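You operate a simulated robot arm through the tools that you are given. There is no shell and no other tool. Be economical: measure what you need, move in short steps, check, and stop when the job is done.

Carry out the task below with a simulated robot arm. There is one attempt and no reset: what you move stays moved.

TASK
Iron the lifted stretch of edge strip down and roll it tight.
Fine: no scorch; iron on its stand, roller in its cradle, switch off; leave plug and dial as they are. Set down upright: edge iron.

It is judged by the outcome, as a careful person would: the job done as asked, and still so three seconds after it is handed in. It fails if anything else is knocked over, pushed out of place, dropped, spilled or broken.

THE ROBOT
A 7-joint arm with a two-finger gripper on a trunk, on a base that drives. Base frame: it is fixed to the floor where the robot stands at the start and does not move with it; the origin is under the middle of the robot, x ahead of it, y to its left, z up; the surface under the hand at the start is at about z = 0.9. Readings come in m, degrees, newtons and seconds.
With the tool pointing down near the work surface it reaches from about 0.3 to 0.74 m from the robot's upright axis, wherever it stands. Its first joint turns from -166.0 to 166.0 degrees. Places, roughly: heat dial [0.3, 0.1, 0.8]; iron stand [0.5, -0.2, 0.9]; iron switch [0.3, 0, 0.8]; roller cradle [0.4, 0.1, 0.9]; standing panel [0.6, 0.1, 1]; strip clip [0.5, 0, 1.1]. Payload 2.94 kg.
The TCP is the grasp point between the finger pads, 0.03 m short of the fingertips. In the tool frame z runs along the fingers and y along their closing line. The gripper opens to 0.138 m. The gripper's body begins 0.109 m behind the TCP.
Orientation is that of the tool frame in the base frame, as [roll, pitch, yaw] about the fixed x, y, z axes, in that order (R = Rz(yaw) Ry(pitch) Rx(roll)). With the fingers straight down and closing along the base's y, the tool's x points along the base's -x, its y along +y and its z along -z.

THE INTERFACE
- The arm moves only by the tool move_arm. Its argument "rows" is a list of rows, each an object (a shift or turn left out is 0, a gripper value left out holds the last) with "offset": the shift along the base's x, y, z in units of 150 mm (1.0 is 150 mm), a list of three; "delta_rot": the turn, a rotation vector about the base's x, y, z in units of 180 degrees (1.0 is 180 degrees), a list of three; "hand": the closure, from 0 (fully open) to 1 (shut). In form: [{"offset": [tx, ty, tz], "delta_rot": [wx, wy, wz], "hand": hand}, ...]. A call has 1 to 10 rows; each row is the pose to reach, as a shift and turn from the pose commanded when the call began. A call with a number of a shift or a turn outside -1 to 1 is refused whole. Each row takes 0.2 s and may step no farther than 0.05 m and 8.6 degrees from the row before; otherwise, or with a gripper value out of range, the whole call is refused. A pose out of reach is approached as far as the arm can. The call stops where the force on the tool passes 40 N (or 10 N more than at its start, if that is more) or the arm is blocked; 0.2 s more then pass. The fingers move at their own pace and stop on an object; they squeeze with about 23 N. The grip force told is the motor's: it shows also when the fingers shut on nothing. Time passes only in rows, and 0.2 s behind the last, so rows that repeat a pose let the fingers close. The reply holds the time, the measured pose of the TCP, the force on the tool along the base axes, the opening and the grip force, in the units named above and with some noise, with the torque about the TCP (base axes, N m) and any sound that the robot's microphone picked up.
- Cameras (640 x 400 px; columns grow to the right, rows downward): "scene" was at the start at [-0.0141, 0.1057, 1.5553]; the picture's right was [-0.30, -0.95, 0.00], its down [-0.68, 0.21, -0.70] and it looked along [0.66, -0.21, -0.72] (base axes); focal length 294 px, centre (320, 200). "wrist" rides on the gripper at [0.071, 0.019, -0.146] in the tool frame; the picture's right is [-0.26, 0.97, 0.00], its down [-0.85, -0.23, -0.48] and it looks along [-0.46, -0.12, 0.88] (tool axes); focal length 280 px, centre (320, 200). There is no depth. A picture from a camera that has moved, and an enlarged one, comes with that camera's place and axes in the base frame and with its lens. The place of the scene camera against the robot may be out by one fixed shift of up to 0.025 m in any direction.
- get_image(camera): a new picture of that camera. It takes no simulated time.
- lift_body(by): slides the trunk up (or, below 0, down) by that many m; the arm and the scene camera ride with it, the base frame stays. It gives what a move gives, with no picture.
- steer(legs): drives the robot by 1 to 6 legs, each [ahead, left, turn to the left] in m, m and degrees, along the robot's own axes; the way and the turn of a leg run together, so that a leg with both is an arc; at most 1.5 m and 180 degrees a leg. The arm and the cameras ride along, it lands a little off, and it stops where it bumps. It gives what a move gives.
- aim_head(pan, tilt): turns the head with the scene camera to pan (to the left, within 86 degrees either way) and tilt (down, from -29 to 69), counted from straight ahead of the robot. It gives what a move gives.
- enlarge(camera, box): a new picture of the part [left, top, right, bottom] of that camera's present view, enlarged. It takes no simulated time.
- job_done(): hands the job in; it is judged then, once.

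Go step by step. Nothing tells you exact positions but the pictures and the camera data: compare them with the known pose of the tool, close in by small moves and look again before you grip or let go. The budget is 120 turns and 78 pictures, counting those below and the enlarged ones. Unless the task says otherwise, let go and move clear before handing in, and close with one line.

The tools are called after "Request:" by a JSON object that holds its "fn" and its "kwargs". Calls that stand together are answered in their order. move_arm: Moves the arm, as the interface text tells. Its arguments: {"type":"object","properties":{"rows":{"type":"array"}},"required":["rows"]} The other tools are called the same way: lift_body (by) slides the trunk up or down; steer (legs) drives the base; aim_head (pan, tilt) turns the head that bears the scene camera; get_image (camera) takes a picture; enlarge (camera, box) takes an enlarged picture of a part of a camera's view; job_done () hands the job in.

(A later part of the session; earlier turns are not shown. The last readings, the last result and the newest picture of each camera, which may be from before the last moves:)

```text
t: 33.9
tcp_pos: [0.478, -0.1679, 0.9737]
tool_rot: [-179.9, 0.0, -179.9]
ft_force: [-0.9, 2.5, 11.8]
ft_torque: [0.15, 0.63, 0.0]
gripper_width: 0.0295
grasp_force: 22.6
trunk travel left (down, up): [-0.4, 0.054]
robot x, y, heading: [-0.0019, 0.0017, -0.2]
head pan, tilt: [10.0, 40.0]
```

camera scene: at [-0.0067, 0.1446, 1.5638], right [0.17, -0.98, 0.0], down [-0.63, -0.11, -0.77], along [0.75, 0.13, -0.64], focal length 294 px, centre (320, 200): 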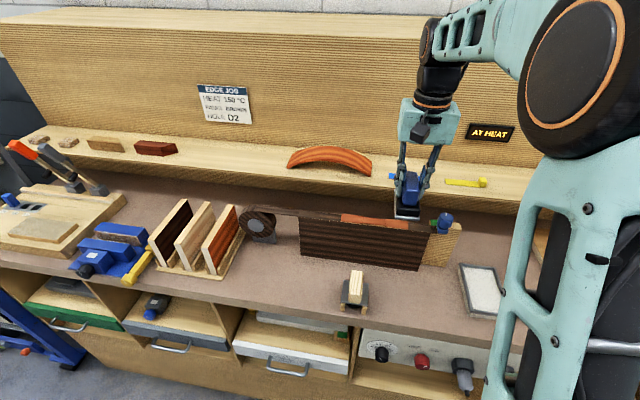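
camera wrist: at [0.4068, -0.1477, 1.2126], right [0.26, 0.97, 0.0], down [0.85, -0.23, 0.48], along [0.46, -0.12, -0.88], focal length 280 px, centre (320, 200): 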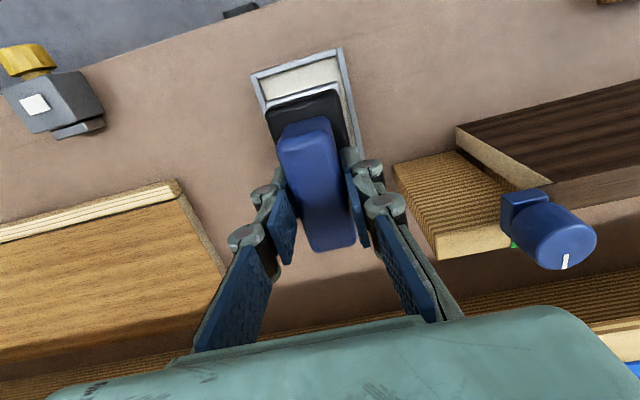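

The iron is seated. I open the fingers and back off upward.

Request:
{"fn": "move_arm", "kwargs": {"rows": [{"offset": [0, 0, 0.01], "hand": 0.9}, {"offset": [0, 0, 0.01], "hand": 0.7}, {"offset": [0, 0, 0.02], "hand": 0.55}, {"offset": [0, 0, 0.05], "hand": 0.5}, {"offset": [0, 0, 0.3], "hand": 0.5}, {"offset": [0, 0, 0.6], "hand": 0.5}, {"offset": [0, 0, 0.9], "hand": 0.5}]}}

Request:
{"fn": "get_image", "kwargs": {"camera": "scene"}}

Request:
{"fn": "enlarge", "kwargs": {"camera": "scene", "box": [320, 240, 520, 340]}}

```text
t: 35.5
tcp_pos: [0.4796, -0.1668, 1.1094]
tool_rot: [-179.9, -0.1, 180.0]
ft_force: [0.4, 0.6, 0.2]
ft_torque: [0.03, 0.0, 0.0]
gripper_width: 0.0691
grasp_force: 0.1
trunk travel left (down, up): [-0.4, 0.054]
robot x, y, heading: [0.0013, 0.0006, 0.2]
head pan, tilt: [10.0, 40.0]
```

```text
40 pictures are left
camera scene: at [-0.0077, 0.1446, 1.5637], right [0.17, -0.98, 0.0], down [-0.63, -0.11, -0.77], along [0.75, 0.13, -0.64], focal length 294 px, centre (320, 200)
```

scene: 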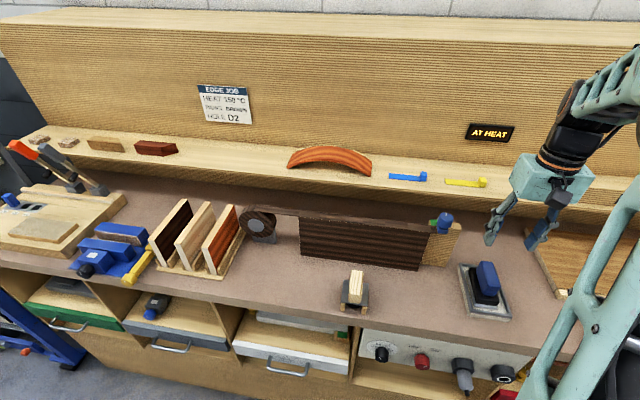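

```text
3.20 times, centred on (420, 290) of scene
camera zoom: at [-0.0077, 0.1446, 1.5637], right [0.17, -0.98, 0.0], down [-0.63, -0.11, -0.77], along [0.75, 0.13, -0.64], focal length 940 px, centre (0, -88)
```

zoom: 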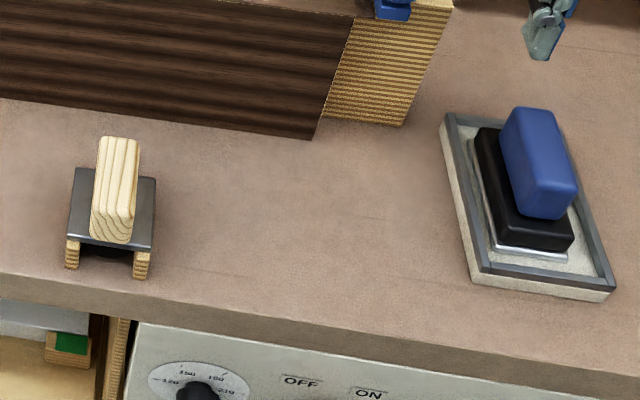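

The iron is back on its stand. Next is the roller in its cradle near (0.40, 0.14); I move above it and look.

Request:
{"fn": "move_arm", "kwargs": {"rows": [{"offset": [-0.15, 0.1, 0.2]}, {"offset": [-0.3, 0.3, 0.4]}, {"offset": [-0.5, 0.5, 0.5]}, {"offset": [-0.5, 0.75, 0.5]}, {"offset": [-0.5, 1.0, 0.5]}]}}

Request:
{"fn": "move_arm", "kwargs": {"rows": [{"offset": [0, 0.25, 0]}, {"offset": [0, 0.5, 0]}, {"offset": [0, 0.75, -0.1]}, {"offset": [0, 1.0, -0.3]}]}}

Request:
{"fn": "get_image", "kwargs": {"camera": "wrist"}}

Request:
{"fn": "enlarge", "kwargs": {"camera": "wrist", "box": [240, 30, 420, 150]}}

```text
t: 36.7
tcp_pos: [0.4017, -0.0156, 1.1797]
tool_rot: [180.0, 0.1, 180.0]
ft_force: [0.3, 0.7, -0.2]
ft_torque: [-0.04, 0.01, -0.01]
gripper_width: 0.069
grasp_force: 0.0
trunk travel left (down, up): [-0.4, 0.054]
robot x, y, heading: [0.0002, 0.0028, 0.1]
head pan, tilt: [10.0, 40.0]
```

```text
t: 37.7
tcp_pos: [0.4014, 0.1325, 1.1341]
tool_rot: [180.0, 0.0, 179.9]
ft_force: [-0.6, 0.8, 0.1]
ft_torque: [-0.04, -0.02, -0.01]
gripper_width: 0.0688
grasp_force: 0.1
trunk travel left (down, up): [-0.4, 0.054]
robot x, y, heading: [0.0015, -0.0003, 0.2]
head pan, tilt: [10.0, 40.0]
```

```text
38 pictures are left
camera wrist: at [0.3304, 0.1519, 1.2804], right [0.26, 0.96, 0.0], down [0.85, -0.23, 0.48], along [0.46, -0.13, -0.88], focal length 280 px, centre (320, 200)
```

wrist: 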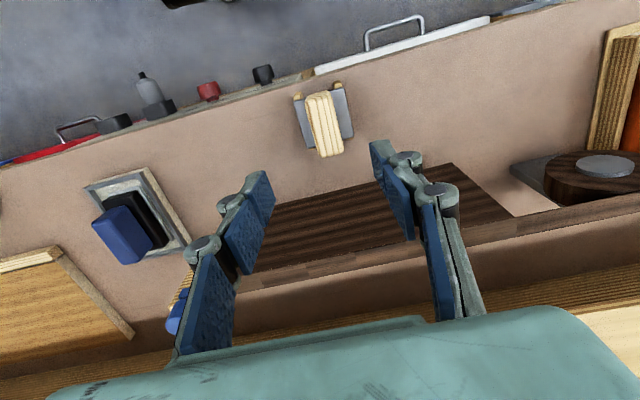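

```text
3.33 times, centred on (330, 90) of wrist
camera zoom: at [0.3304, 0.1519, 1.2804], right [0.26, 0.96, 0.0], down [0.85, -0.23, 0.48], along [0.46, -0.13, -0.88], focal length 935 px, centre (287, 567)
```

zoom: 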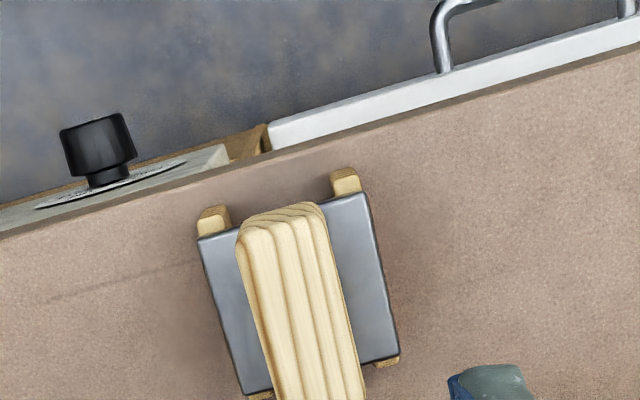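

The roller handle is aligned with x, centred (0.403, 0.137), top ≈0.975, on a dark frame plate. I narrow the fingers and descend to feel the plate.

Request:
{"fn": "move_arm", "kwargs": {"rows": [{"offset": [0, 0.027, -0.2], "hand": 0.6}, {"offset": [0, 0.027, -0.45], "hand": 0.6}, {"offset": [0, 0.027, -0.7], "hand": 0.65}, {"offset": [0, 0.027, -0.85], "hand": 0.68}, {"offset": [0, 0.027, -0.95], "hand": 0.68}]}}

Request:
{"fn": "get_image", "kwargs": {"camera": "wrist"}}

Request:
{"fn": "enlarge", "kwargs": {"camera": "scene", "box": [280, 220, 430, 330]}}

```text
t: 38.9
tcp_pos: [0.4024, 0.1375, 0.9929]
tool_rot: [179.9, -0.1, -180.0]
ft_force: [-0.7, 0.7, -0.8]
ft_torque: [-0.02, 0.03, 0.0]
gripper_width: 0.0444
grasp_force: 0.1
trunk travel left (down, up): [-0.4, 0.054]
robot x, y, heading: [-0.0004, 0.0039, 0.1]
head pan, tilt: [10.0, 40.0]
```

```text
36 pictures are left
camera wrist: at [0.3302, 0.1573, 1.1381], right [0.26, 0.97, 0.0], down [0.85, -0.23, 0.48], along [0.46, -0.12, -0.88], focal length 280 px, centre (320, 200)
```

wrist: 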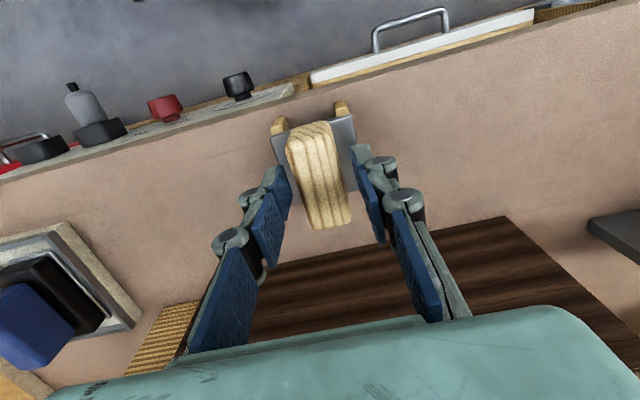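

```text
3.64 times, centred on (355, 275) of scene
camera zoom: at [-0.0072, 0.1445, 1.5638], right [0.17, -0.98, 0.0], down [-0.63, -0.11, -0.77], along [0.75, 0.13, -0.64], focal length 1068 px, centre (193, -73)
```

zoom: 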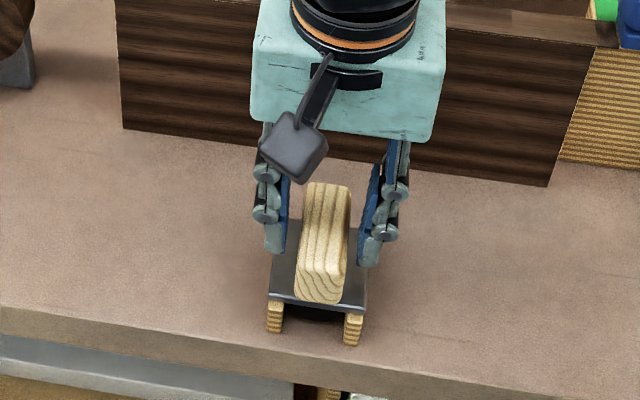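

Well centred. I continue down toward the plate in small steps.

Request:
{"fn": "move_arm", "kwargs": {"rows": [{"offset": [0, 0, -0.07]}, {"offset": [0, 0, -0.12]}, {"offset": [0, 0, -0.14]}]}}

Request:
{"fn": "move_arm", "kwargs": {"rows": [{"offset": [0, 0, -0.02]}, {"offset": [0, 0, -0.04]}]}}

```text
t: 39.7
tcp_pos: [0.4017, 0.1353, 0.9743]
tool_rot: [-179.9, 0.0, -179.9]
ft_force: [-0.3, 0.4, 1.2]
ft_torque: [-0.05, -0.02, -0.02]
gripper_width: 0.0445
grasp_force: 0.1
trunk travel left (down, up): [-0.4, 0.054]
robot x, y, heading: [0.0008, -0.001, 0.1]
head pan, tilt: [10.0, 40.0]
```

```text
t: 40.3
tcp_pos: [0.4019, 0.1344, 0.9671]
tool_rot: [-179.9, 0.0, 180.0]
ft_force: [-0.2, -0.5, 1.3]
ft_torque: [0.01, 0.0, 0.0]
gripper_width: 0.0442
grasp_force: 0.0
trunk travel left (down, up): [-0.4, 0.054]
robot x, y, heading: [-0.0002, 0.0006, 0.0]
head pan, tilt: [10.0, 40.0]
```

Request:
{"fn": "move_arm", "kwargs": {"rows": [{"offset": [0, 0, -0.02]}, {"offset": [0, 0, -0.04]}]}}

Request:
{"fn": "enlarge", "kwargs": {"camera": "scene", "box": [280, 220, 430, 330]}}

```text
t: 41.0
tcp_pos: [0.4049, 0.1362, 0.9681]
tool_rot: [179.8, 0.5, -180.0]
ft_force: [-4.1, -2.9, 31.0]
ft_torque: [-0.19, 0.39, 0.06]
gripper_width: 0.0299
grasp_force: 19.0
trunk travel left (down, up): [-0.4, 0.054]
robot x, y, heading: [-0.0013, -0.0005, -0.1]
head pan, tilt: [10.0, 40.0]
stopped in row 2: the force on the tool passed its limit at 47 N (the readings are from after the stop); the commanded pose is now the measured one
```

```text
3.64 times, centred on (355, 275) of scene
camera zoom: at [-0.0106, 0.1431, 1.5642], right [0.17, -0.98, 0.0], down [-0.63, -0.11, -0.77], along [0.76, 0.13, -0.64], focal length 1068 px, centre (193, -73)
```

zoom: 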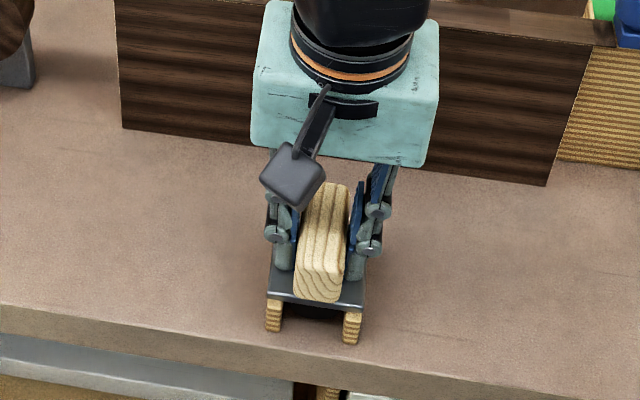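

Plate contacted and the fingers have settled on the handle (29.9 mm). I ease up slightly, grip fully, and do a small test lift.

Request:
{"fn": "move_arm", "kwargs": {"rows": [{"offset": [0, 0, 0.005], "hand": 0.9}, {"offset": [0, 0, 0.01], "hand": 1.0}, {"offset": [0, 0, 0.01], "hand": 1.0}, {"offset": [0, 0, 0.01], "hand": 1.0}]}}

Request:
{"fn": "move_arm", "kwargs": {"rows": [{"offset": [0, 0, 0.03]}, {"offset": [0, 0, 0.06]}, {"offset": [0, 0, 0.1]}, {"offset": [0, 0, 0.1]}]}}

Request:
{"fn": "enlarge", "kwargs": {"camera": "scene", "box": [280, 220, 430, 330]}}

```text
t: 42.0
tcp_pos: [0.4048, 0.1374, 0.9674]
tool_rot: [179.9, 0.6, 179.9]
ft_force: [0.6, -0.9, 29.3]
ft_torque: [-0.17, -0.34, -0.05]
gripper_width: 0.0297
grasp_force: 22.3
trunk travel left (down, up): [-0.4, 0.054]
robot x, y, heading: [0.0011, 0.0001, -0.0]
head pan, tilt: [10.0, 40.0]
```

```text
t: 43.0
tcp_pos: [0.4045, 0.136, 0.9799]
tool_rot: [180.0, 0.3, -179.9]
ft_force: [-0.1, -0.5, -1.1]
ft_torque: [0.03, -0.03, 0.0]
gripper_width: 0.0295
grasp_force: 22.6
trunk travel left (down, up): [-0.4, 0.054]
robot x, y, heading: [0.0005, 0.0022, -0.0]
head pan, tilt: [10.0, 40.0]
```

```text
3.64 times, centred on (355, 275) of scene
camera zoom: at [-0.0073, 0.1445, 1.5637], right [0.17, -0.98, 0.0], down [-0.63, -0.11, -0.77], along [0.75, 0.13, -0.64], focal length 1068 px, centre (193, -73)
```

zoom: 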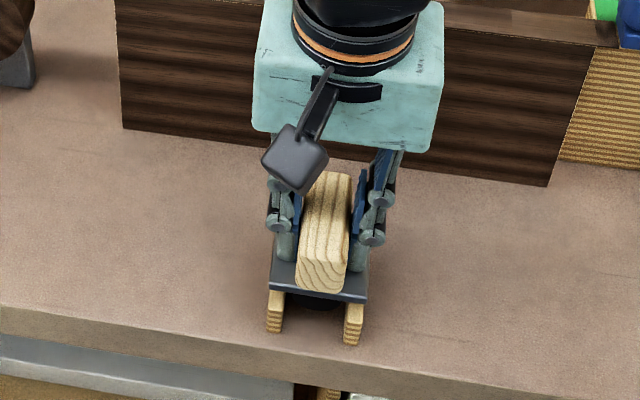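

The roller lifts free of its cradle posts. I raise it further and look at its underside.

Request:
{"fn": "move_arm", "kwargs": {"rows": [{"offset": [0, 0, 0.1]}, {"offset": [0, 0, 0.25]}, {"offset": [0, 0, 0.4]}, {"offset": [0, 0, 0.55]}, {"offset": [0, 0, 0.7]}, {"offset": [0, 0, 0.85]}, {"offset": [0, 0, 1.0]}]}}

Request:
{"fn": "enlarge", "kwargs": {"camera": "scene", "box": [270, 160, 450, 310]}}

```text
t: 44.6
tcp_pos: [0.4044, 0.1378, 1.1322]
tool_rot: [179.9, 0.3, 180.0]
ft_force: [0.2, 0.6, -2.9]
ft_torque: [-0.02, 0.03, -0.01]
gripper_width: 0.0297
grasp_force: 22.9
trunk travel left (down, up): [-0.4, 0.054]
robot x, y, heading: [0.0018, -0.0042, -0.0]
head pan, tilt: [10.0, 40.0]
```

```text
2.67 times, centred on (360, 235) of scene
camera zoom: at [-0.0075, 0.1444, 1.5638], right [0.17, -0.98, 0.0], down [-0.63, -0.11, -0.77], along [0.75, 0.13, -0.64], focal length 784 px, centre (213, 107)
```

zoom: 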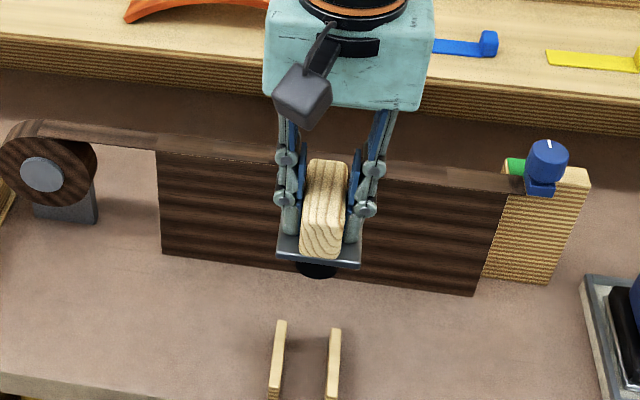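

The black roller's axis runs along x, so rolling along the strip (y) is right. I carry it to the right end of the stretch.

Request:
{"fn": "move_arm", "kwargs": {"rows": [{"offset": [0, -0.05, 0.2]}, {"offset": [0.1, -0.2, 0.4]}, {"offset": [0.3, -0.35, 0.45]}, {"offset": [0.5, -0.5, 0.45]}, {"offset": [0.7, -0.65, 0.45]}, {"offset": [0.84, -0.708, 0.4]}, {"offset": [0.84, -0.708, 0.2]}, {"offset": [0.84, -0.708, 0.05]}]}}

Request:
{"fn": "enlarge", "kwargs": {"camera": "scene", "box": [320, 160, 480, 280]}}

```text
t: 46.4
tcp_pos: [0.5311, 0.0307, 1.1385]
tool_rot: [180.0, 0.2, -179.9]
ft_force: [0.4, -1.0, -1.4]
ft_torque: [-0.02, 0.04, 0.03]
gripper_width: 0.0296
grasp_force: 23.0
trunk travel left (down, up): [-0.4, 0.054]
robot x, y, heading: [-0.0008, -0.0052, -0.2]
head pan, tilt: [10.0, 40.0]
```

```text
3.33 times, centred on (400, 220) of scene
camera zoom: at [-0.0069, 0.1444, 1.5638], right [0.17, -0.98, 0.0], down [-0.63, -0.11, -0.77], along [0.75, 0.13, -0.64], focal length 980 px, centre (53, 133)
```

zoom: 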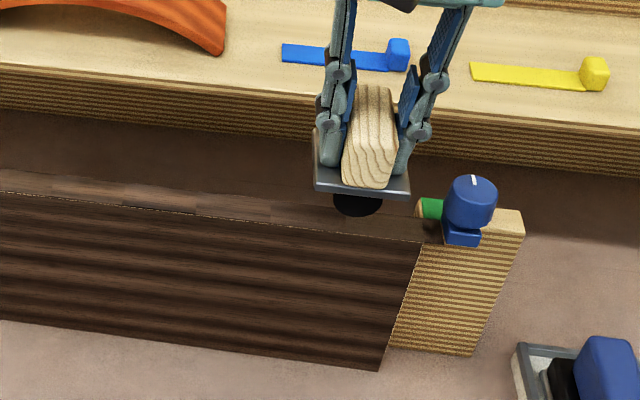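

Clear of the clip. I lower in small steps until contact.

Request:
{"fn": "move_arm", "kwargs": {"rows": [{"offset": [0, 0, -0.04]}, {"offset": [0, 0, -0.08]}, {"offset": [0, 0, -0.11]}]}}

Request:
{"fn": "move_arm", "kwargs": {"rows": [{"offset": [0, 0, -0.02]}, {"offset": [0, 0, -0.04]}]}}

Request:
{"fn": "move_arm", "kwargs": {"rows": [{"offset": [0, 0, -0.015]}, {"offset": [0, 0, -0.03]}]}}

```text
t: 47.2
tcp_pos: [0.533, 0.0303, 1.1221]
tool_rot: [179.9, 0.3, 180.0]
ft_force: [0.4, 0.0, -1.9]
ft_torque: [-0.01, 0.01, 0.0]
gripper_width: 0.0296
grasp_force: 23.2
trunk travel left (down, up): [-0.4, 0.054]
robot x, y, heading: [-0.0022, -0.0017, -0.2]
head pan, tilt: [10.0, 40.0]
```

```text
t: 47.8
tcp_pos: [0.5315, 0.0304, 1.1155]
tool_rot: [179.9, 0.3, -179.9]
ft_force: [0.5, -0.1, -2.3]
ft_torque: [0.01, -0.03, 0.01]
gripper_width: 0.0294
grasp_force: 23.3
trunk travel left (down, up): [-0.4, 0.054]
robot x, y, heading: [-0.0012, 0.0007, -0.0]
head pan, tilt: [10.0, 40.0]
```

```text
t: 48.4
tcp_pos: [0.5308, 0.0312, 1.1107]
tool_rot: [179.9, 0.4, 180.0]
ft_force: [-0.3, -0.9, 3.4]
ft_torque: [-0.06, 0.02, -0.03]
gripper_width: 0.0294
grasp_force: 22.4
trunk travel left (down, up): [-0.4, 0.054]
robot x, y, heading: [0.0016, 0.001, 0.1]
head pan, tilt: [10.0, 40.0]
```

Just touching (≈5 N). I press about 3 mm further to get firm pressure.

Request:
{"fn": "move_arm", "kwargs": {"rows": [{"offset": [0, 0, -0.012]}, {"offset": [0, 0, -0.02]}]}}

```text
t: 49.0
tcp_pos: [0.5317, 0.0299, 1.1111]
tool_rot: [179.8, 0.7, 179.9]
ft_force: [1.0, -2.6, 24.6]
ft_torque: [-0.12, 0.26, 0.01]
gripper_width: 0.0294
grasp_force: 23.2
trunk travel left (down, up): [-0.4, 0.054]
robot x, y, heading: [-0.0004, -0.001, -0.1]
head pan, tilt: [10.0, 40.0]
```

Firm at about 26 N. I roll left along the whole stretch.

Request:
{"fn": "move_arm", "kwargs": {"rows": [{"offset": [0, 0.06, 0]}, {"offset": [0, 0.12, 0]}, {"offset": [0, 0.18, 0]}, {"offset": [0, 0.24, 0]}, {"offset": [0, 0.3, 0]}, {"offset": [0, 0.36, 0]}, {"offset": [0, 0.42, 0]}, {"offset": [0, 0.48, 0]}, {"offset": [0, 0.54, 0]}, {"offset": [0, 0.6, 0]}]}}

Request:
{"fn": "move_arm", "kwargs": {"rows": [{"offset": [0, 0.06, 0]}, {"offset": [0, 0.12, 0]}, {"offset": [0, 0.18, 0]}, {"offset": [0, 0.24, 0]}, {"offset": [0, 0.3, 0]}, {"offset": [0, 0.36, 0]}, {"offset": [0, 0.42, 0]}, {"offset": [0, 0.48, 0]}, {"offset": [0, 0.54, 0]}, {"offset": [0, 0.59, 0]}]}}

Request:
{"fn": "enlarge", "kwargs": {"camera": "scene", "box": [280, 160, 480, 280]}}

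```text
t: 50.4
tcp_pos: [0.5306, 0.081, 1.1132]
tool_rot: [179.9, 0.8, 179.8]
ft_force: [-4.9, -3.5, 16.5]
ft_torque: [-0.16, 0.47, 0.01]
gripper_width: 0.0294
grasp_force: 23.1
trunk travel left (down, up): [-0.4, 0.054]
robot x, y, heading: [-0.0013, 0.0008, 0.1]
head pan, tilt: [10.0, 40.0]
stopped in row 7: the force on the tool passed its limit at 40 N (the readings are from after the stop); the commanded pose is now the measured one
```

```text
t: 52.0
tcp_pos: [0.5334, 0.143, 1.1117]
tool_rot: [179.9, 0.9, -180.0]
ft_force: [-4.4, -3.3, 14.7]
ft_torque: [-0.18, 0.41, 0.04]
gripper_width: 0.0294
grasp_force: 23.3
trunk travel left (down, up): [-0.4, 0.054]
robot x, y, heading: [0.0017, -0.0006, -0.0]
head pan, tilt: [10.0, 40.0]
stopped in row 8: the force on the tool passed its limit at 40 N (the readings are from after the stop); the commanded pose is now the measured one
```

```text
3.20 times, centred on (380, 220) of scene
camera zoom: at [-0.0099, 0.1437, 1.5635], right [0.17, -0.98, 0.0], down [-0.63, -0.11, -0.77], along [0.76, 0.13, -0.64], focal length 940 px, centre (128, 136)
```

zoom: 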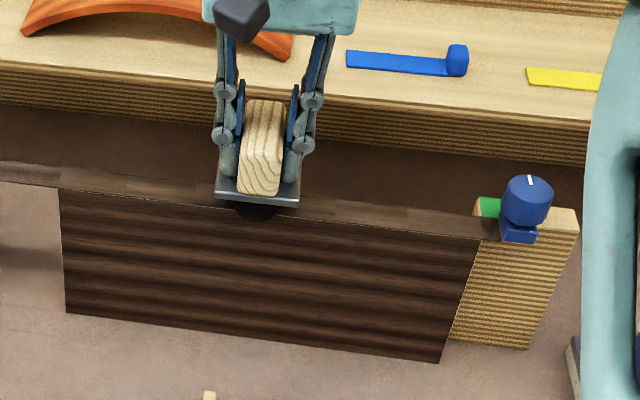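

The roller is at y≈0.143, with the force building up along the way; I continue the last part with a touch of relief.

Request:
{"fn": "move_arm", "kwargs": {"rows": [{"offset": [0, 0.06, 0]}, {"offset": [0, 0.12, 0]}, {"offset": [0, 0.18, 0.003]}, {"offset": [0, 0.24, 0.004]}, {"offset": [0, 0.3, 0.005]}, {"offset": [0, 0.36, 0.006]}, {"offset": [0, 0.4, 0.007]}]}}

```text
t: 53.6
tcp_pos: [0.5323, 0.2016, 1.1115]
tool_rot: [179.9, 0.7, 180.0]
ft_force: [1.9, -10.1, 23.5]
ft_torque: [-0.62, 0.27, 0.13]
gripper_width: 0.0294
grasp_force: 22.4
trunk travel left (down, up): [-0.4, 0.054]
robot x, y, heading: [0.0008, 0.0005, 0.0]
head pan, tilt: [10.0, 40.0]
```

One pass is complete. I roll back once to make it tight.

Request:
{"fn": "move_arm", "kwargs": {"rows": [{"offset": [0, -0.08, 0.003]}, {"offset": [0, -0.16, 0.003]}, {"offset": [0, -0.24, 0.003]}, {"offset": [0, -0.32, 0.003]}, {"offset": [0, -0.4, 0.003]}, {"offset": [0, -0.48, 0.003]}, {"offset": [0, -0.56, 0.003]}]}}

Request:
{"fn": "move_arm", "kwargs": {"rows": [{"offset": [0, -0.08, 0]}, {"offset": [0, -0.16, 0]}, {"offset": [0, -0.24, 0]}, {"offset": [0, -0.32, 0]}, {"offset": [0, -0.4, 0]}, {"offset": [0, -0.48, 0]}, {"offset": [0, -0.56, 0]}]}}

```text
t: 55.2
tcp_pos: [0.5295, 0.1206, 1.1124]
tool_rot: [-179.9, 0.7, 179.9]
ft_force: [-1.8, 6.4, 14.8]
ft_torque: [0.38, 0.28, -0.09]
gripper_width: 0.0296
grasp_force: 22.4
trunk travel left (down, up): [-0.4, 0.054]
robot x, y, heading: [0.0011, -0.0019, 0.2]
head pan, tilt: [10.0, 40.0]
```

```text
t: 56.8
tcp_pos: [0.5332, 0.037, 1.1122]
tool_rot: [-179.9, 0.7, 179.9]
ft_force: [-0.5, 5.0, 12.9]
ft_torque: [0.29, 0.18, -0.06]
gripper_width: 0.0297
grasp_force: 23.0
trunk travel left (down, up): [-0.4, 0.054]
robot x, y, heading: [0.0005, 0.0008, -0.0]
head pan, tilt: [10.0, 40.0]
```

Both passes done. I lift and check the strip.

Request:
{"fn": "move_arm", "kwargs": {"rows": [{"offset": [0, 0, 0.15]}, {"offset": [0, 0, 0.4]}, {"offset": [-0.2, 0, 0.55]}, {"offset": [-0.4, 0.1, 0.55]}, {"offset": [-0.6, 0.3, 0.5]}, {"offset": [-0.8, 0.5, 0.4]}, {"offset": [-0.85, 0.66, 0.2]}]}}

Request:
{"fn": "enlarge", "kwargs": {"camera": "scene", "box": [240, 180, 480, 330]}}

Request:
{"fn": "get_image", "kwargs": {"camera": "wrist"}}

```text
t: 58.4
tcp_pos: [0.4054, 0.1338, 1.1404]
tool_rot: [-179.8, 0.7, 179.8]
ft_force: [-0.5, -0.1, -2.7]
ft_torque: [-0.01, -0.01, -0.02]
gripper_width: 0.0293
grasp_force: 23.1
trunk travel left (down, up): [-0.4, 0.054]
robot x, y, heading: [0.0011, 0.0004, -0.0]
head pan, tilt: [10.0, 40.0]
```

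```text
2.67 times, centred on (360, 255) of scene
camera zoom: at [-0.0068, 0.1447, 1.5637], right [0.17, -0.98, 0.0], down [-0.63, -0.11, -0.77], along [0.75, 0.13, -0.64], focal length 784 px, centre (213, 53)
```

zoom: 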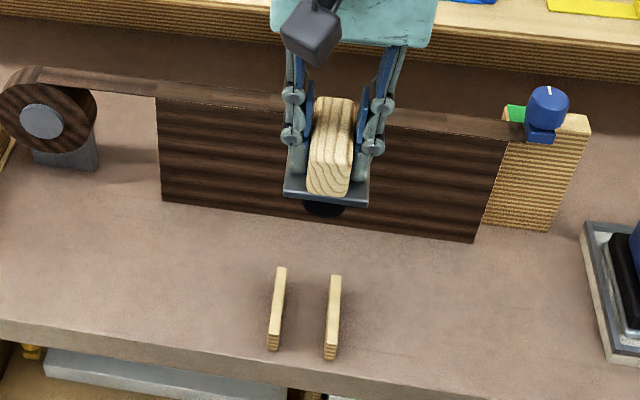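

```text
28 pictures are left
camera wrist: at [0.3341, 0.1542, 1.2848], right [0.26, 0.96, 0.0], down [0.84, -0.23, 0.48], along [0.47, -0.13, -0.87], focal length 280 px, centre (320, 200)
```

wrist: 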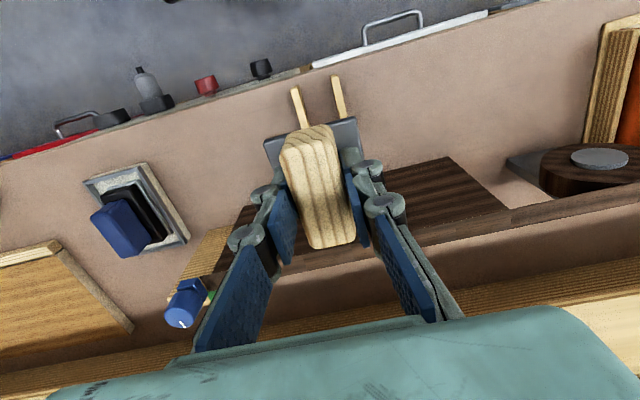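

The strip is flat and tight. I correct the small offset and lower the roller back toward its cradle rails.

Request:
{"fn": "move_arm", "kwargs": {"rows": [{"offset": [-0.007, 0.015, -0.2], "delta_rot": [0, 0.0022, 0]}, {"offset": [-0.007, 0.015, -0.45], "delta_rot": [0, 0.0022, 0]}, {"offset": [-0.007, 0.015, -0.7], "delta_rot": [0, 0.0022, 0]}, {"offset": [-0.007, 0.015, -0.9], "delta_rot": [0, 0.0022, 0]}]}}

Request:
{"fn": "enlarge", "kwargs": {"camera": "scene", "box": [280, 220, 430, 330]}}

Request:
{"fn": "get_image", "kwargs": {"camera": "wrist"}}

```text
t: 59.4
tcp_pos: [0.4049, 0.1367, 1.0065]
tool_rot: [-179.9, 0.3, -180.0]
ft_force: [0.3, 0.6, -2.7]
ft_torque: [0.02, 0.04, -0.04]
gripper_width: 0.0297
grasp_force: 23.1
trunk travel left (down, up): [-0.4, 0.054]
robot x, y, heading: [-0.0008, -0.0035, -0.1]
head pan, tilt: [10.0, 40.0]
```

```text
3.64 times, centred on (355, 275) of scene
camera zoom: at [-0.0069, 0.1445, 1.5638], right [0.17, -0.98, 0.0], down [-0.63, -0.11, -0.77], along [0.75, 0.13, -0.64], focal length 1068 px, centre (193, -73)
```

zoom: 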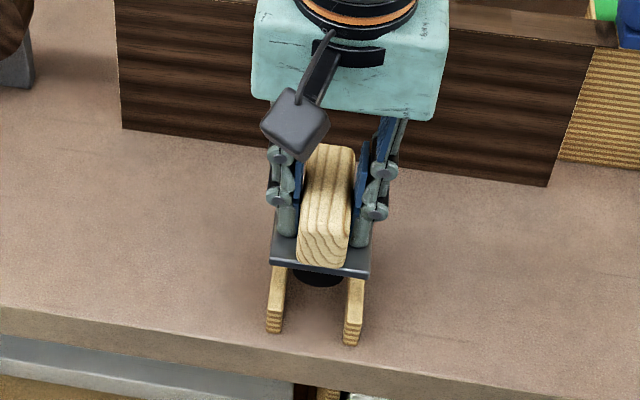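

```text
26 pictures are left
camera wrist: at [0.3337, 0.1575, 1.1509], right [0.26, 0.96, 0.0], down [0.85, -0.23, 0.48], along [0.46, -0.13, -0.88], focal length 280 px, centre (320, 200)
```

wrist: 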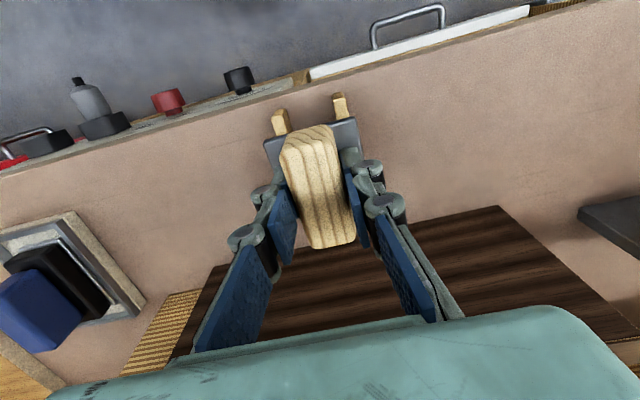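

Aligned over the rails. I lower to the seat and feel for contact.

Request:
{"fn": "move_arm", "kwargs": {"rows": [{"offset": [0, 0, -0.13]}, {"offset": [0, 0, -0.2]}, {"offset": [0, 0, -0.24]}]}}

Request:
{"fn": "move_arm", "kwargs": {"rows": [{"offset": [0, 0, -0.013]}, {"offset": [0, 0, -0.026]}]}}

```text
t: 60.2
tcp_pos: [0.405, 0.1367, 0.9715]
tool_rot: [-179.9, 0.2, 179.8]
ft_force: [0.8, -0.3, -1.7]
ft_torque: [0.0, 0.0, -0.01]
gripper_width: 0.0293
grasp_force: 23.4
trunk travel left (down, up): [-0.4, 0.054]
robot x, y, heading: [-0.0014, 0.004, -0.1]
head pan, tilt: [10.0, 40.0]
```

```text
t: 60.8
tcp_pos: [0.4045, 0.1364, 0.9682]
tool_rot: [180.0, 0.4, 179.9]
ft_force: [-1.1, -0.1, 4.8]
ft_torque: [0.0, -0.2, -0.05]
gripper_width: 0.0295
grasp_force: 22.7
trunk travel left (down, up): [-0.4, 0.054]
robot x, y, heading: [0.0013, 0.0007, -0.0]
head pan, tilt: [10.0, 40.0]
```

Seated. I open gradually and rise.

Request:
{"fn": "move_arm", "kwargs": {"rows": [{"hand": 0.9}, {"hand": 0.75}, {"offset": [0, 0, 0.01], "hand": 0.6}, {"offset": [0, 0, 0.05], "hand": 0.6}, {"offset": [0, 0, 0.3], "hand": 0.6}, {"offset": [0, 0, 0.6], "hand": 0.6}, {"offset": [0, 0, 0.9], "hand": 0.6}]}}

Request:
{"fn": "aim_head", "kwargs": {"pan": 0, "tilt": 60}}

Request:
{"fn": "get_image", "kwargs": {"camera": "scene"}}

```text
t: 62.4
tcp_pos: [0.403, 0.1317, 1.0987]
tool_rot: [180.0, 0.1, -180.0]
ft_force: [0.7, 0.3, -0.8]
ft_torque: [0.02, -0.01, -0.01]
gripper_width: 0.0551
grasp_force: 0.1
trunk travel left (down, up): [-0.4, 0.054]
robot x, y, heading: [-0.0004, -0.0029, 0.1]
head pan, tilt: [10.0, 40.0]
```

```text
t: 63.3
tcp_pos: [0.4044, 0.1313, 1.0979]
tool_rot: [-179.9, 0.2, 179.9]
ft_force: [0.6, 0.3, 0.0]
ft_torque: [0.0, 0.01, 0.02]
gripper_width: 0.0554
grasp_force: 0.0
trunk travel left (down, up): [-0.4, 0.054]
robot x, y, heading: [0.0034, -0.0013, 0.0]
head pan, tilt: [0.0, 60.0]
```

```text
25 pictures are left
camera scene: at [-0.0244, 0.1295, 1.5371], right [0.0, -1.0, 0.0], down [-0.87, 0.0, -0.5], along [0.5, 0.0, -0.87], focal length 294 px, centre (320, 200)
```

scene: 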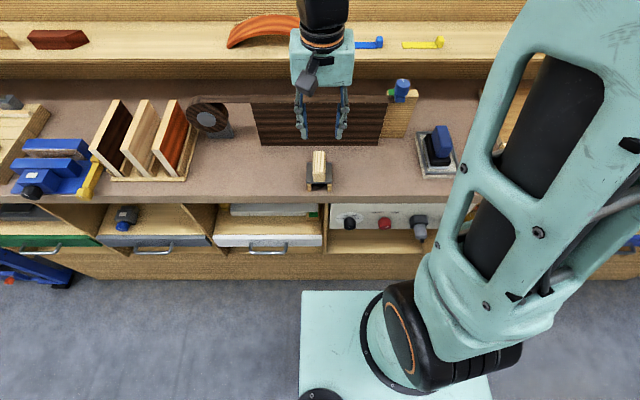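

Roller and iron are both home. Now the switch: I zoom on the control panel.

Request:
{"fn": "enlarge", "kwargs": {"camera": "scene", "box": [325, 195, 445, 265]}}

Request:
{"fn": "enlarge", "kwargs": {"camera": "scene", "box": [360, 205, 410, 240]}}

```text
5.33 times, centred on (385, 230) of scene
camera zoom: at [-0.0244, 0.1295, 1.5371], right [0.0, -1.0, 0.0], down [-0.87, 0.0, -0.5], along [0.5, 0.0, -0.87], focal length 1567 px, centre (-27, 40)
```

zoom: 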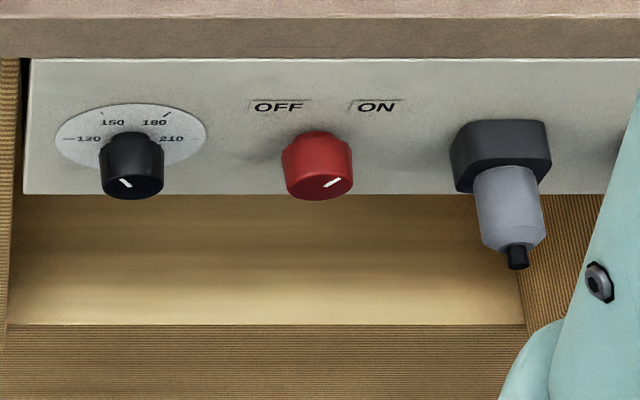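

```text
11.43 times, centred on (385, 222) of scene
camera zoom: at [-0.0244, 0.1295, 1.5371], right [0.0, -1.0, 0.0], down [-0.87, 0.0, -0.5], along [0.5, 0.0, -0.87], focal length 3358 px, centre (-423, -57)
```

zoom: 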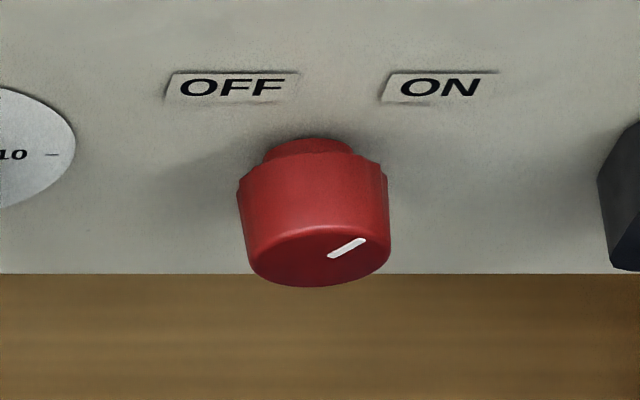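

The red switch points 45° right (ON); OFF is 45° left, so it needs a 90° anticlockwise turn. I'll back the robot 0.32 m so that the hand can face the panel horizontally.

Request:
{"fn": "move_arm", "kwargs": {"rows": [{"offset": [0, 0, 0.3], "hand": 0.5}, {"offset": [0, 0, 0.5], "hand": 0.5}]}}

Request:
{"fn": "steer", "kwargs": {"legs": [[-0.32, 0, 0]]}}

Request:
{"fn": "get_image", "kwargs": {"camera": "scene"}}

```text
t: 63.9
tcp_pos: [0.4054, 0.1358, 1.1701]
tool_rot: [-179.8, -0.2, 179.9]
ft_force: [0.5, 0.1, 1.1]
ft_torque: [0.04, -0.04, -0.02]
gripper_width: 0.0692
grasp_force: 0.0
trunk travel left (down, up): [-0.4, 0.054]
robot x, y, heading: [-0.0029, -0.0051, -0.2]
head pan, tilt: [0.0, 60.0]
```

```text
t: 66.0
tcp_pos: [0.0814, 0.1399, 1.1732]
tool_rot: [-179.9, 0.0, -179.3]
ft_force: [-0.8, -0.2, -0.5]
ft_torque: [-0.01, -0.01, 0.01]
gripper_width: 0.0688
grasp_force: 0.0
trunk travel left (down, up): [-0.4, 0.054]
robot x, y, heading: [-0.3214, -0.0006, 0.9]
head pan, tilt: [0.0, 60.0]
```

```text
22 pictures are left
camera scene: at [-0.3465, 0.1227, 1.539], right [-0.05, -1.0, 0.0], down [-0.85, 0.05, -0.53], along [0.52, -0.03, -0.85], focal length 294 px, centre (320, 200)
```

scene: 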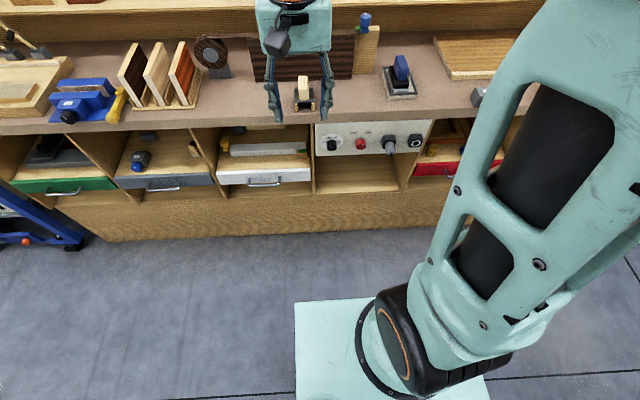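

Clear. I now turn the tool to point forward (+x) while moving in front of the switch, above it and short of the bench.

Request:
{"fn": "move_arm", "kwargs": {"rows": [{"offset": [0.1, -0.1, 0], "delta_rot": [0, -0.047, 0]}, {"offset": [0.2, -0.2, 0], "delta_rot": [0, -0.094, 0]}, {"offset": [0.3, -0.3, 0], "delta_rot": [0, -0.141, 0]}, {"offset": [0.4, -0.4, 0], "delta_rot": [0, -0.188, 0]}, {"offset": [0.5, -0.5, 0], "delta_rot": [0, -0.235, 0]}, {"offset": [0.6, -0.6, 0], "delta_rot": [0, -0.282, 0]}, {"offset": [0.7, -0.7, 0], "delta_rot": [0, -0.329, 0]}, {"offset": [0.8, -0.8, 0], "delta_rot": [0, -0.376, 0]}, {"offset": [0.9, -0.9, 0], "delta_rot": [0, -0.423, 0]}, {"offset": [0.95, -1.0, 0], "delta_rot": [0, -0.47, 0]}]}}

Request:
{"fn": "move_arm", "kwargs": {"rows": [{"offset": [0, 0, -0.2], "delta_rot": [0, -0.03, 0]}, {"offset": [0, -0.1, -0.45], "delta_rot": [0, -0.03, 0]}, {"offset": [0, -0.18, -0.7], "delta_rot": [0, -0.03, 0]}, {"offset": [0, -0.18, -1.0], "delta_rot": [0, -0.03, 0]}]}}

Request:
{"fn": "get_image", "kwargs": {"camera": "wrist"}}

Request:
{"fn": "get_image", "kwargs": {"camera": "scene"}}

```text
t: 67.5
tcp_pos: [0.1547, 0.1319, 1.113]
tool_rot: [168.3, 45.2, -178.4]
ft_force: [0.0, -1.3, 0.5]
ft_torque: [0.05, 0.04, 0.04]
gripper_width: 0.0688
grasp_force: 0.1
trunk travel left (down, up): [-0.4, 0.054]
robot x, y, heading: [-0.3225, -0.002, 1.2]
head pan, tilt: [0.0, 60.0]
stopped in row 7: the arm was blocked; the commanded pose is now the measured one
```

```text
t: 68.5
tcp_pos: [0.1727, 0.1114, 0.9547]
tool_rot: [169.0, 50.9, -177.6]
ft_force: [0.0, -0.3, 0.2]
ft_torque: [0.01, 0.01, -0.01]
gripper_width: 0.0689
grasp_force: 0.1
out of reach, approached as far as the arm can: row 1, 2, 3, 4
trunk travel left (down, up): [-0.4, 0.054]
robot x, y, heading: [-0.3197, -0.0042, 0.9]
head pan, tilt: [0.0, 60.0]
```

```text
21 pictures are left
camera wrist: at [0.0139, 0.0961, 0.993], right [-0.02, 0.95, 0.32], down [0.22, -0.31, 0.93], along [0.98, 0.09, -0.2], focal length 280 px, centre (320, 200)
```

wrist: 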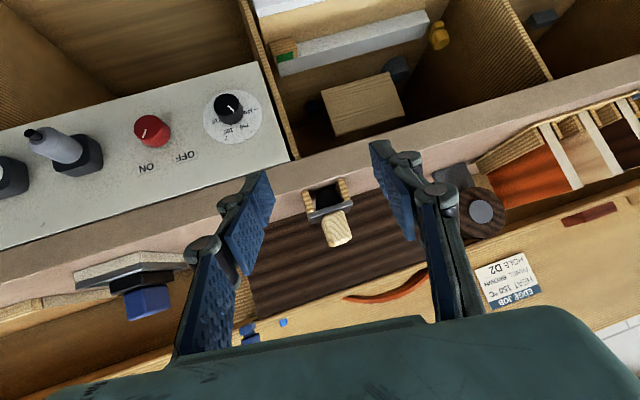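

```text
20 pictures are left
camera scene: at [-0.3473, 0.1273, 1.5371], right [0.01, -1.0, 0.0], down [-0.87, -0.01, -0.5], along [0.5, 0.01, -0.87], focal length 294 px, centre (320, 200)
```

scene: 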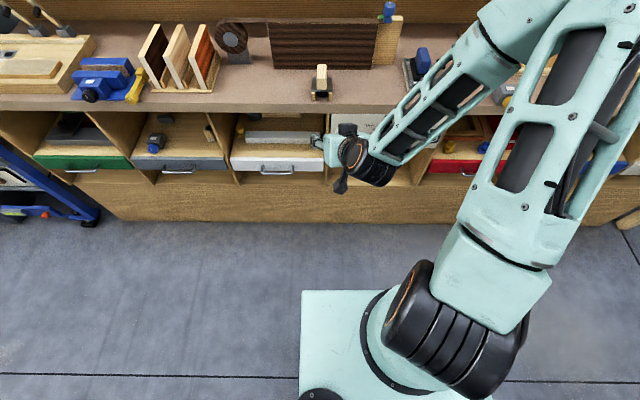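

The wrist hit a joint limit because it is folded too near the robot. I back up another 0.17 m so the arm can stretch out, then extend forward.

Request:
{"fn": "steer", "kwargs": {"legs": [[-0.17, 0, 0]]}}

Request:
{"fn": "move_arm", "kwargs": {"rows": [{"offset": [0.2, -0.1, 0]}, {"offset": [0.4, -0.2, 0]}, {"offset": [0.6, -0.3, 0]}, {"offset": [0.8, -0.45, 0]}, {"offset": [1.0, -0.6, 0]}, {"offset": [1.0, -0.6, 0]}]}}

Request:
{"fn": "get_image", "kwargs": {"camera": "scene"}}

```text
t: 70.0
tcp_pos: [-0.0024, 0.107, 0.9573]
tool_rot: [168.9, 50.9, -177.8]
ft_force: [-0.3, 0.1, 0.2]
ft_torque: [-0.02, -0.01, 0.05]
gripper_width: 0.0688
grasp_force: 0.1
trunk travel left (down, up): [-0.4, 0.054]
robot x, y, heading: [-0.4933, -0.0062, 0.6]
head pan, tilt: [0.0, 60.0]
```

```text
t: 71.4
tcp_pos: [0.151, 0.0155, 0.9549]
tool_rot: [168.9, 50.9, -177.9]
ft_force: [-0.2, 0.7, 0.3]
ft_torque: [0.01, -0.03, 0.03]
gripper_width: 0.0689
grasp_force: 0.1
trunk travel left (down, up): [-0.4, 0.054]
robot x, y, heading: [-0.4931, -0.0032, 0.5]
head pan, tilt: [0.0, 60.0]
```

```text
19 pictures are left
camera scene: at [-0.5208, 0.1251, 1.537], right [0.01, -1.0, 0.0], down [-0.87, -0.01, -0.5], along [0.5, 0.01, -0.87], focal length 294 px, centre (320, 200)
```

scene: 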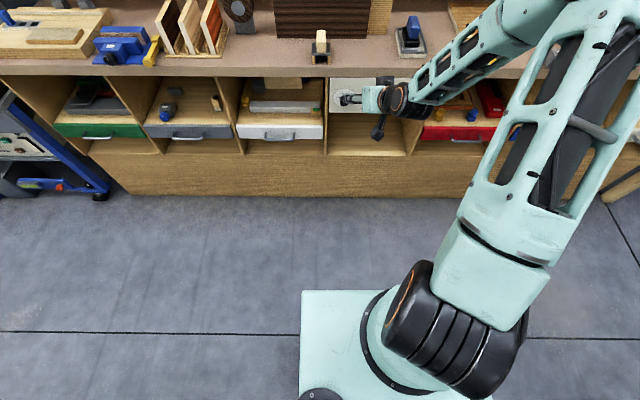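

The arm now has room. I straighten the tool to point along +x (41° correction) while going to about (0.22, -0.04, 0.80), in front of the switch.

Request:
{"fn": "move_arm", "kwargs": {"rows": [{"offset": [0.08, -0.07, -0.17], "delta_rot": [-0.0034, -0.0434, -0.0141]}, {"offset": [0.16, -0.14, -0.35], "delta_rot": [-0.0068, -0.0868, -0.0282]}, {"offset": [0.24, -0.21, -0.55], "delta_rot": [-0.0102, -0.1302, -0.0422]}, {"offset": [0.32, -0.28, -0.77], "delta_rot": [-0.0136, -0.1736, -0.0563]}, {"offset": [0.4, -0.36, -1.0], "delta_rot": [-0.017, -0.217, -0.0704]}, {"offset": [0.4, -0.36, -1.0], "delta_rot": [-0.017, -0.217, -0.0704]}]}}

Request:
{"fn": "get_image", "kwargs": {"camera": "wrist"}}

```text
t: 72.8
tcp_pos: [0.2078, -0.0342, 0.8087]
tool_rot: [-43.7, 89.9, -43.9]
ft_force: [-0.4, 0.1, -0.2]
ft_torque: [-0.05, 0.0, 0.0]
gripper_width: 0.0691
grasp_force: 0.0
trunk travel left (down, up): [-0.4, 0.054]
robot x, y, heading: [-0.4972, -0.0034, 0.7]
head pan, tilt: [0.0, 60.0]
```

```text
18 pictures are left
camera wrist: at [0.0622, -0.0141, 0.7365], right [0.0, 0.97, 0.26], down [-0.48, -0.23, 0.85], along [0.88, -0.12, 0.46], focal length 280 px, centre (320, 200)
```

wrist: 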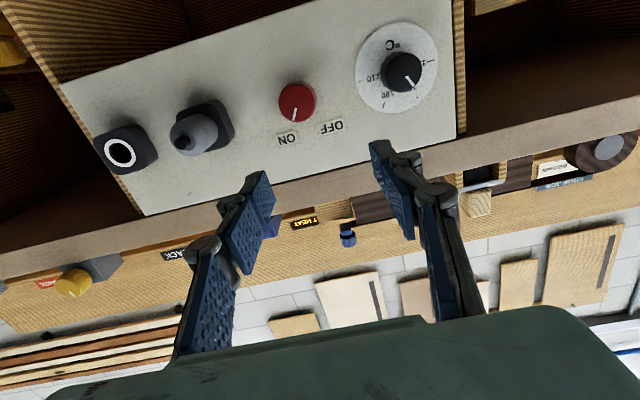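

The tool is horizontal with the switch ahead at about (0.338, -0.048, 0.776). I pre-roll the hand +45° and centre on the switch's axis, then look again.

Request:
{"fn": "move_arm", "kwargs": {"rows": [{"offset": [0, -0.03, -0.07], "delta_rot": [0.0417, 0, 0]}, {"offset": [0, -0.06, -0.14], "delta_rot": [0.0833, 0, 0]}, {"offset": [0, -0.092, -0.213], "delta_rot": [0.125, 0, 0]}, {"offset": [0.06, -0.092, -0.213], "delta_rot": [0.1667, 0, 0]}, {"offset": [0.13, -0.092, -0.213], "delta_rot": [0.2083, 0, 0]}, {"offset": [0.2, -0.092, -0.213], "delta_rot": [0.25, 0, 0]}, {"offset": [0.23, -0.092, -0.213], "delta_rot": [0.25, 0, 0]}]}}

Request:
{"fn": "get_image", "kwargs": {"camera": "wrist"}}

```text
t: 74.4
tcp_pos: [0.2433, -0.0485, 0.7742]
tool_rot: [89.9, 44.9, 90.1]
ft_force: [-0.2, 0.5, 1.0]
ft_torque: [-0.02, 0.01, -0.01]
gripper_width: 0.069
grasp_force: 0.1
trunk travel left (down, up): [-0.4, 0.054]
robot x, y, heading: [-0.4927, -0.0018, 0.5]
head pan, tilt: [0.0, 60.0]
```

```text
17 pictures are left
camera wrist: at [0.0974, 0.0157, 0.7373], right [0.0, 0.5, 0.87], down [-0.47, -0.76, 0.44], along [0.88, -0.41, 0.24], focal length 280 px, centre (320, 200)
```

wrist: 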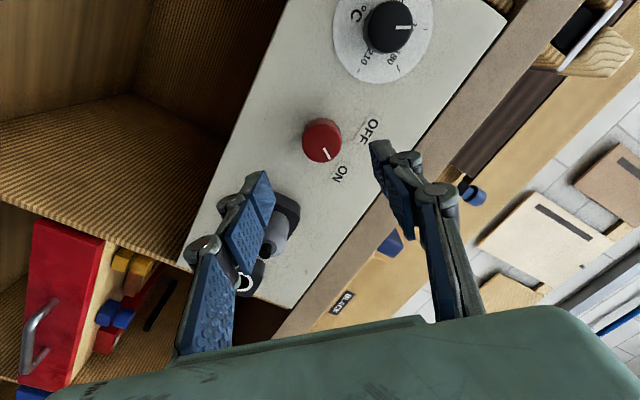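

The switch is dead centre on the tool's axis. I advance so the fingertips straddle it, watching the force.

Request:
{"fn": "move_arm", "kwargs": {"rows": [{"offset": [0.12, 0, 0], "hand": 0.55}, {"offset": [0.24, 0, 0]}, {"offset": [0.36, 0, 0]}, {"offset": [0.45, 0, 0]}, {"offset": [0.5, 0, 0]}]}}

Request:
{"fn": "get_image", "kwargs": {"camera": "wrist"}}

```text
t: 75.6
tcp_pos: [0.3185, -0.0501, 0.7765]
tool_rot: [89.8, 45.0, 90.1]
ft_force: [-0.9, -0.4, 0.2]
ft_torque: [0.01, -0.01, 0.01]
gripper_width: 0.0621
grasp_force: 0.1
trunk travel left (down, up): [-0.4, 0.054]
robot x, y, heading: [-0.4945, -0.0055, 0.6]
head pan, tilt: [0.0, 60.0]
```

```text
16 pictures are left
camera wrist: at [0.1728, 0.0149, 0.7388], right [0.0, 0.5, 0.87], down [-0.47, -0.76, 0.44], along [0.88, -0.41, 0.24], focal length 280 px, centre (320, 200)
```

wrist: 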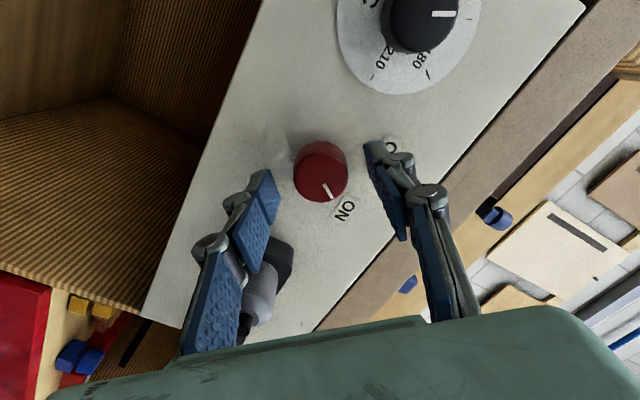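

Fingertips are past the knob's face (x≈0.337). I advance 7 mm more and close on it.

Request:
{"fn": "move_arm", "kwargs": {"rows": [{"offset": [0.025, 0, 0]}, {"offset": [0.047, 0, 0]}, {"offset": [0.047, 0, 0], "hand": 0.7}, {"offset": [0.047, 0, 0], "hand": 0.85}, {"offset": [0.047, 0, 0], "hand": 1.0}, {"offset": [0.047, 0, 0], "hand": 1.0}]}}

Request:
{"fn": "get_image", "kwargs": {"camera": "wrist"}}

```text
t: 77.0
tcp_pos: [0.3243, -0.0496, 0.7774]
tool_rot: [89.7, 45.1, 90.1]
ft_force: [1.4, 6.8, 5.7]
ft_torque: [-0.04, -0.22, 0.17]
gripper_width: 0.0345
grasp_force: 44.6
trunk travel left (down, up): [-0.4, 0.054]
robot x, y, heading: [-0.4944, -0.005, 0.6]
head pan, tilt: [0.0, 60.0]
```

```text
15 pictures are left
camera wrist: at [0.1793, 0.0152, 0.7393], right [0.0, 0.5, 0.87], down [-0.47, -0.76, 0.44], along [0.88, -0.41, 0.24], focal length 280 px, centre (320, 200)
```

wrist: 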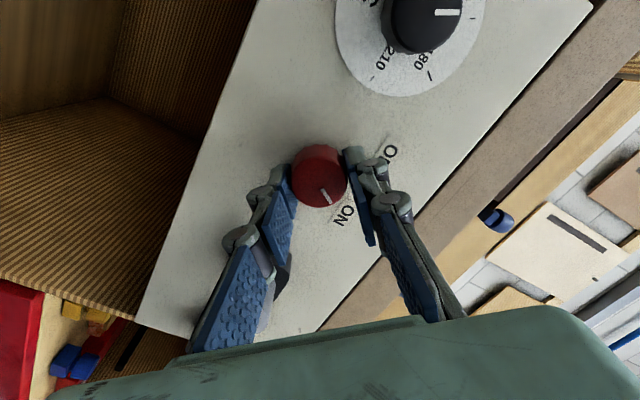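

Gripped firmly. I now turn anticlockwise (−x rotation) about the knob axis.

Request:
{"fn": "move_arm", "kwargs": {"rows": [{"offset": [0, 0.005, 0.005], "delta_rot": [-0.02, 0, 0]}, {"offset": [0, 0.005, 0.005], "delta_rot": [-0.065, 0, 0]}, {"offset": [0, 0.005, 0.005], "delta_rot": [-0.11, 0, 0]}, {"offset": [0, 0.005, 0.005], "delta_rot": [-0.155, 0, 0]}, {"offset": [0, 0.005, 0.005], "delta_rot": [-0.2, 0, 0]}, {"offset": [0, 0.005, 0.005], "delta_rot": [-0.245, 0, 0]}, {"offset": [0, 0.005, 0.005], "delta_rot": [-0.29, 0, 0]}, {"offset": [0, 0.005, 0.005], "delta_rot": [-0.335, 0, 0]}, {"offset": [0, 0.005, 0.005], "delta_rot": [-0.38, 0, 0]}, {"offset": [0, 0.005, 0.005], "delta_rot": [-0.425, 0, 0]}]}}

Request:
{"fn": "get_image", "kwargs": {"camera": "wrist"}}

```text
t: 79.2
tcp_pos: [0.3254, -0.0477, 0.7737]
tool_rot: [-90.6, 58.3, -90.4]
ft_force: [5.1, 16.6, 1.0]
ft_torque: [0.45, -0.08, 0.64]
gripper_width: 0.0347
grasp_force: 45.0
trunk travel left (down, up): [-0.4, 0.054]
robot x, y, heading: [-0.4964, -0.0011, 0.7]
head pan, tilt: [0.0, 60.0]
```

```text
14 pictures are left
camera wrist: at [0.1789, -0.0684, 0.7037], right [0.0, 0.96, -0.29], down [-0.47, 0.25, 0.85], along [0.88, 0.14, 0.45], focal length 280 px, centre (320, 200)
```

wrist: 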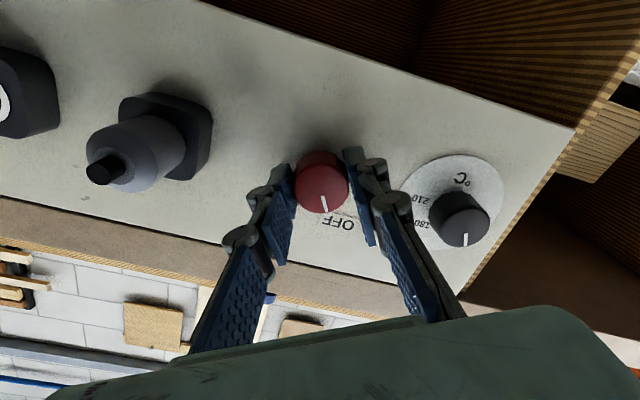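

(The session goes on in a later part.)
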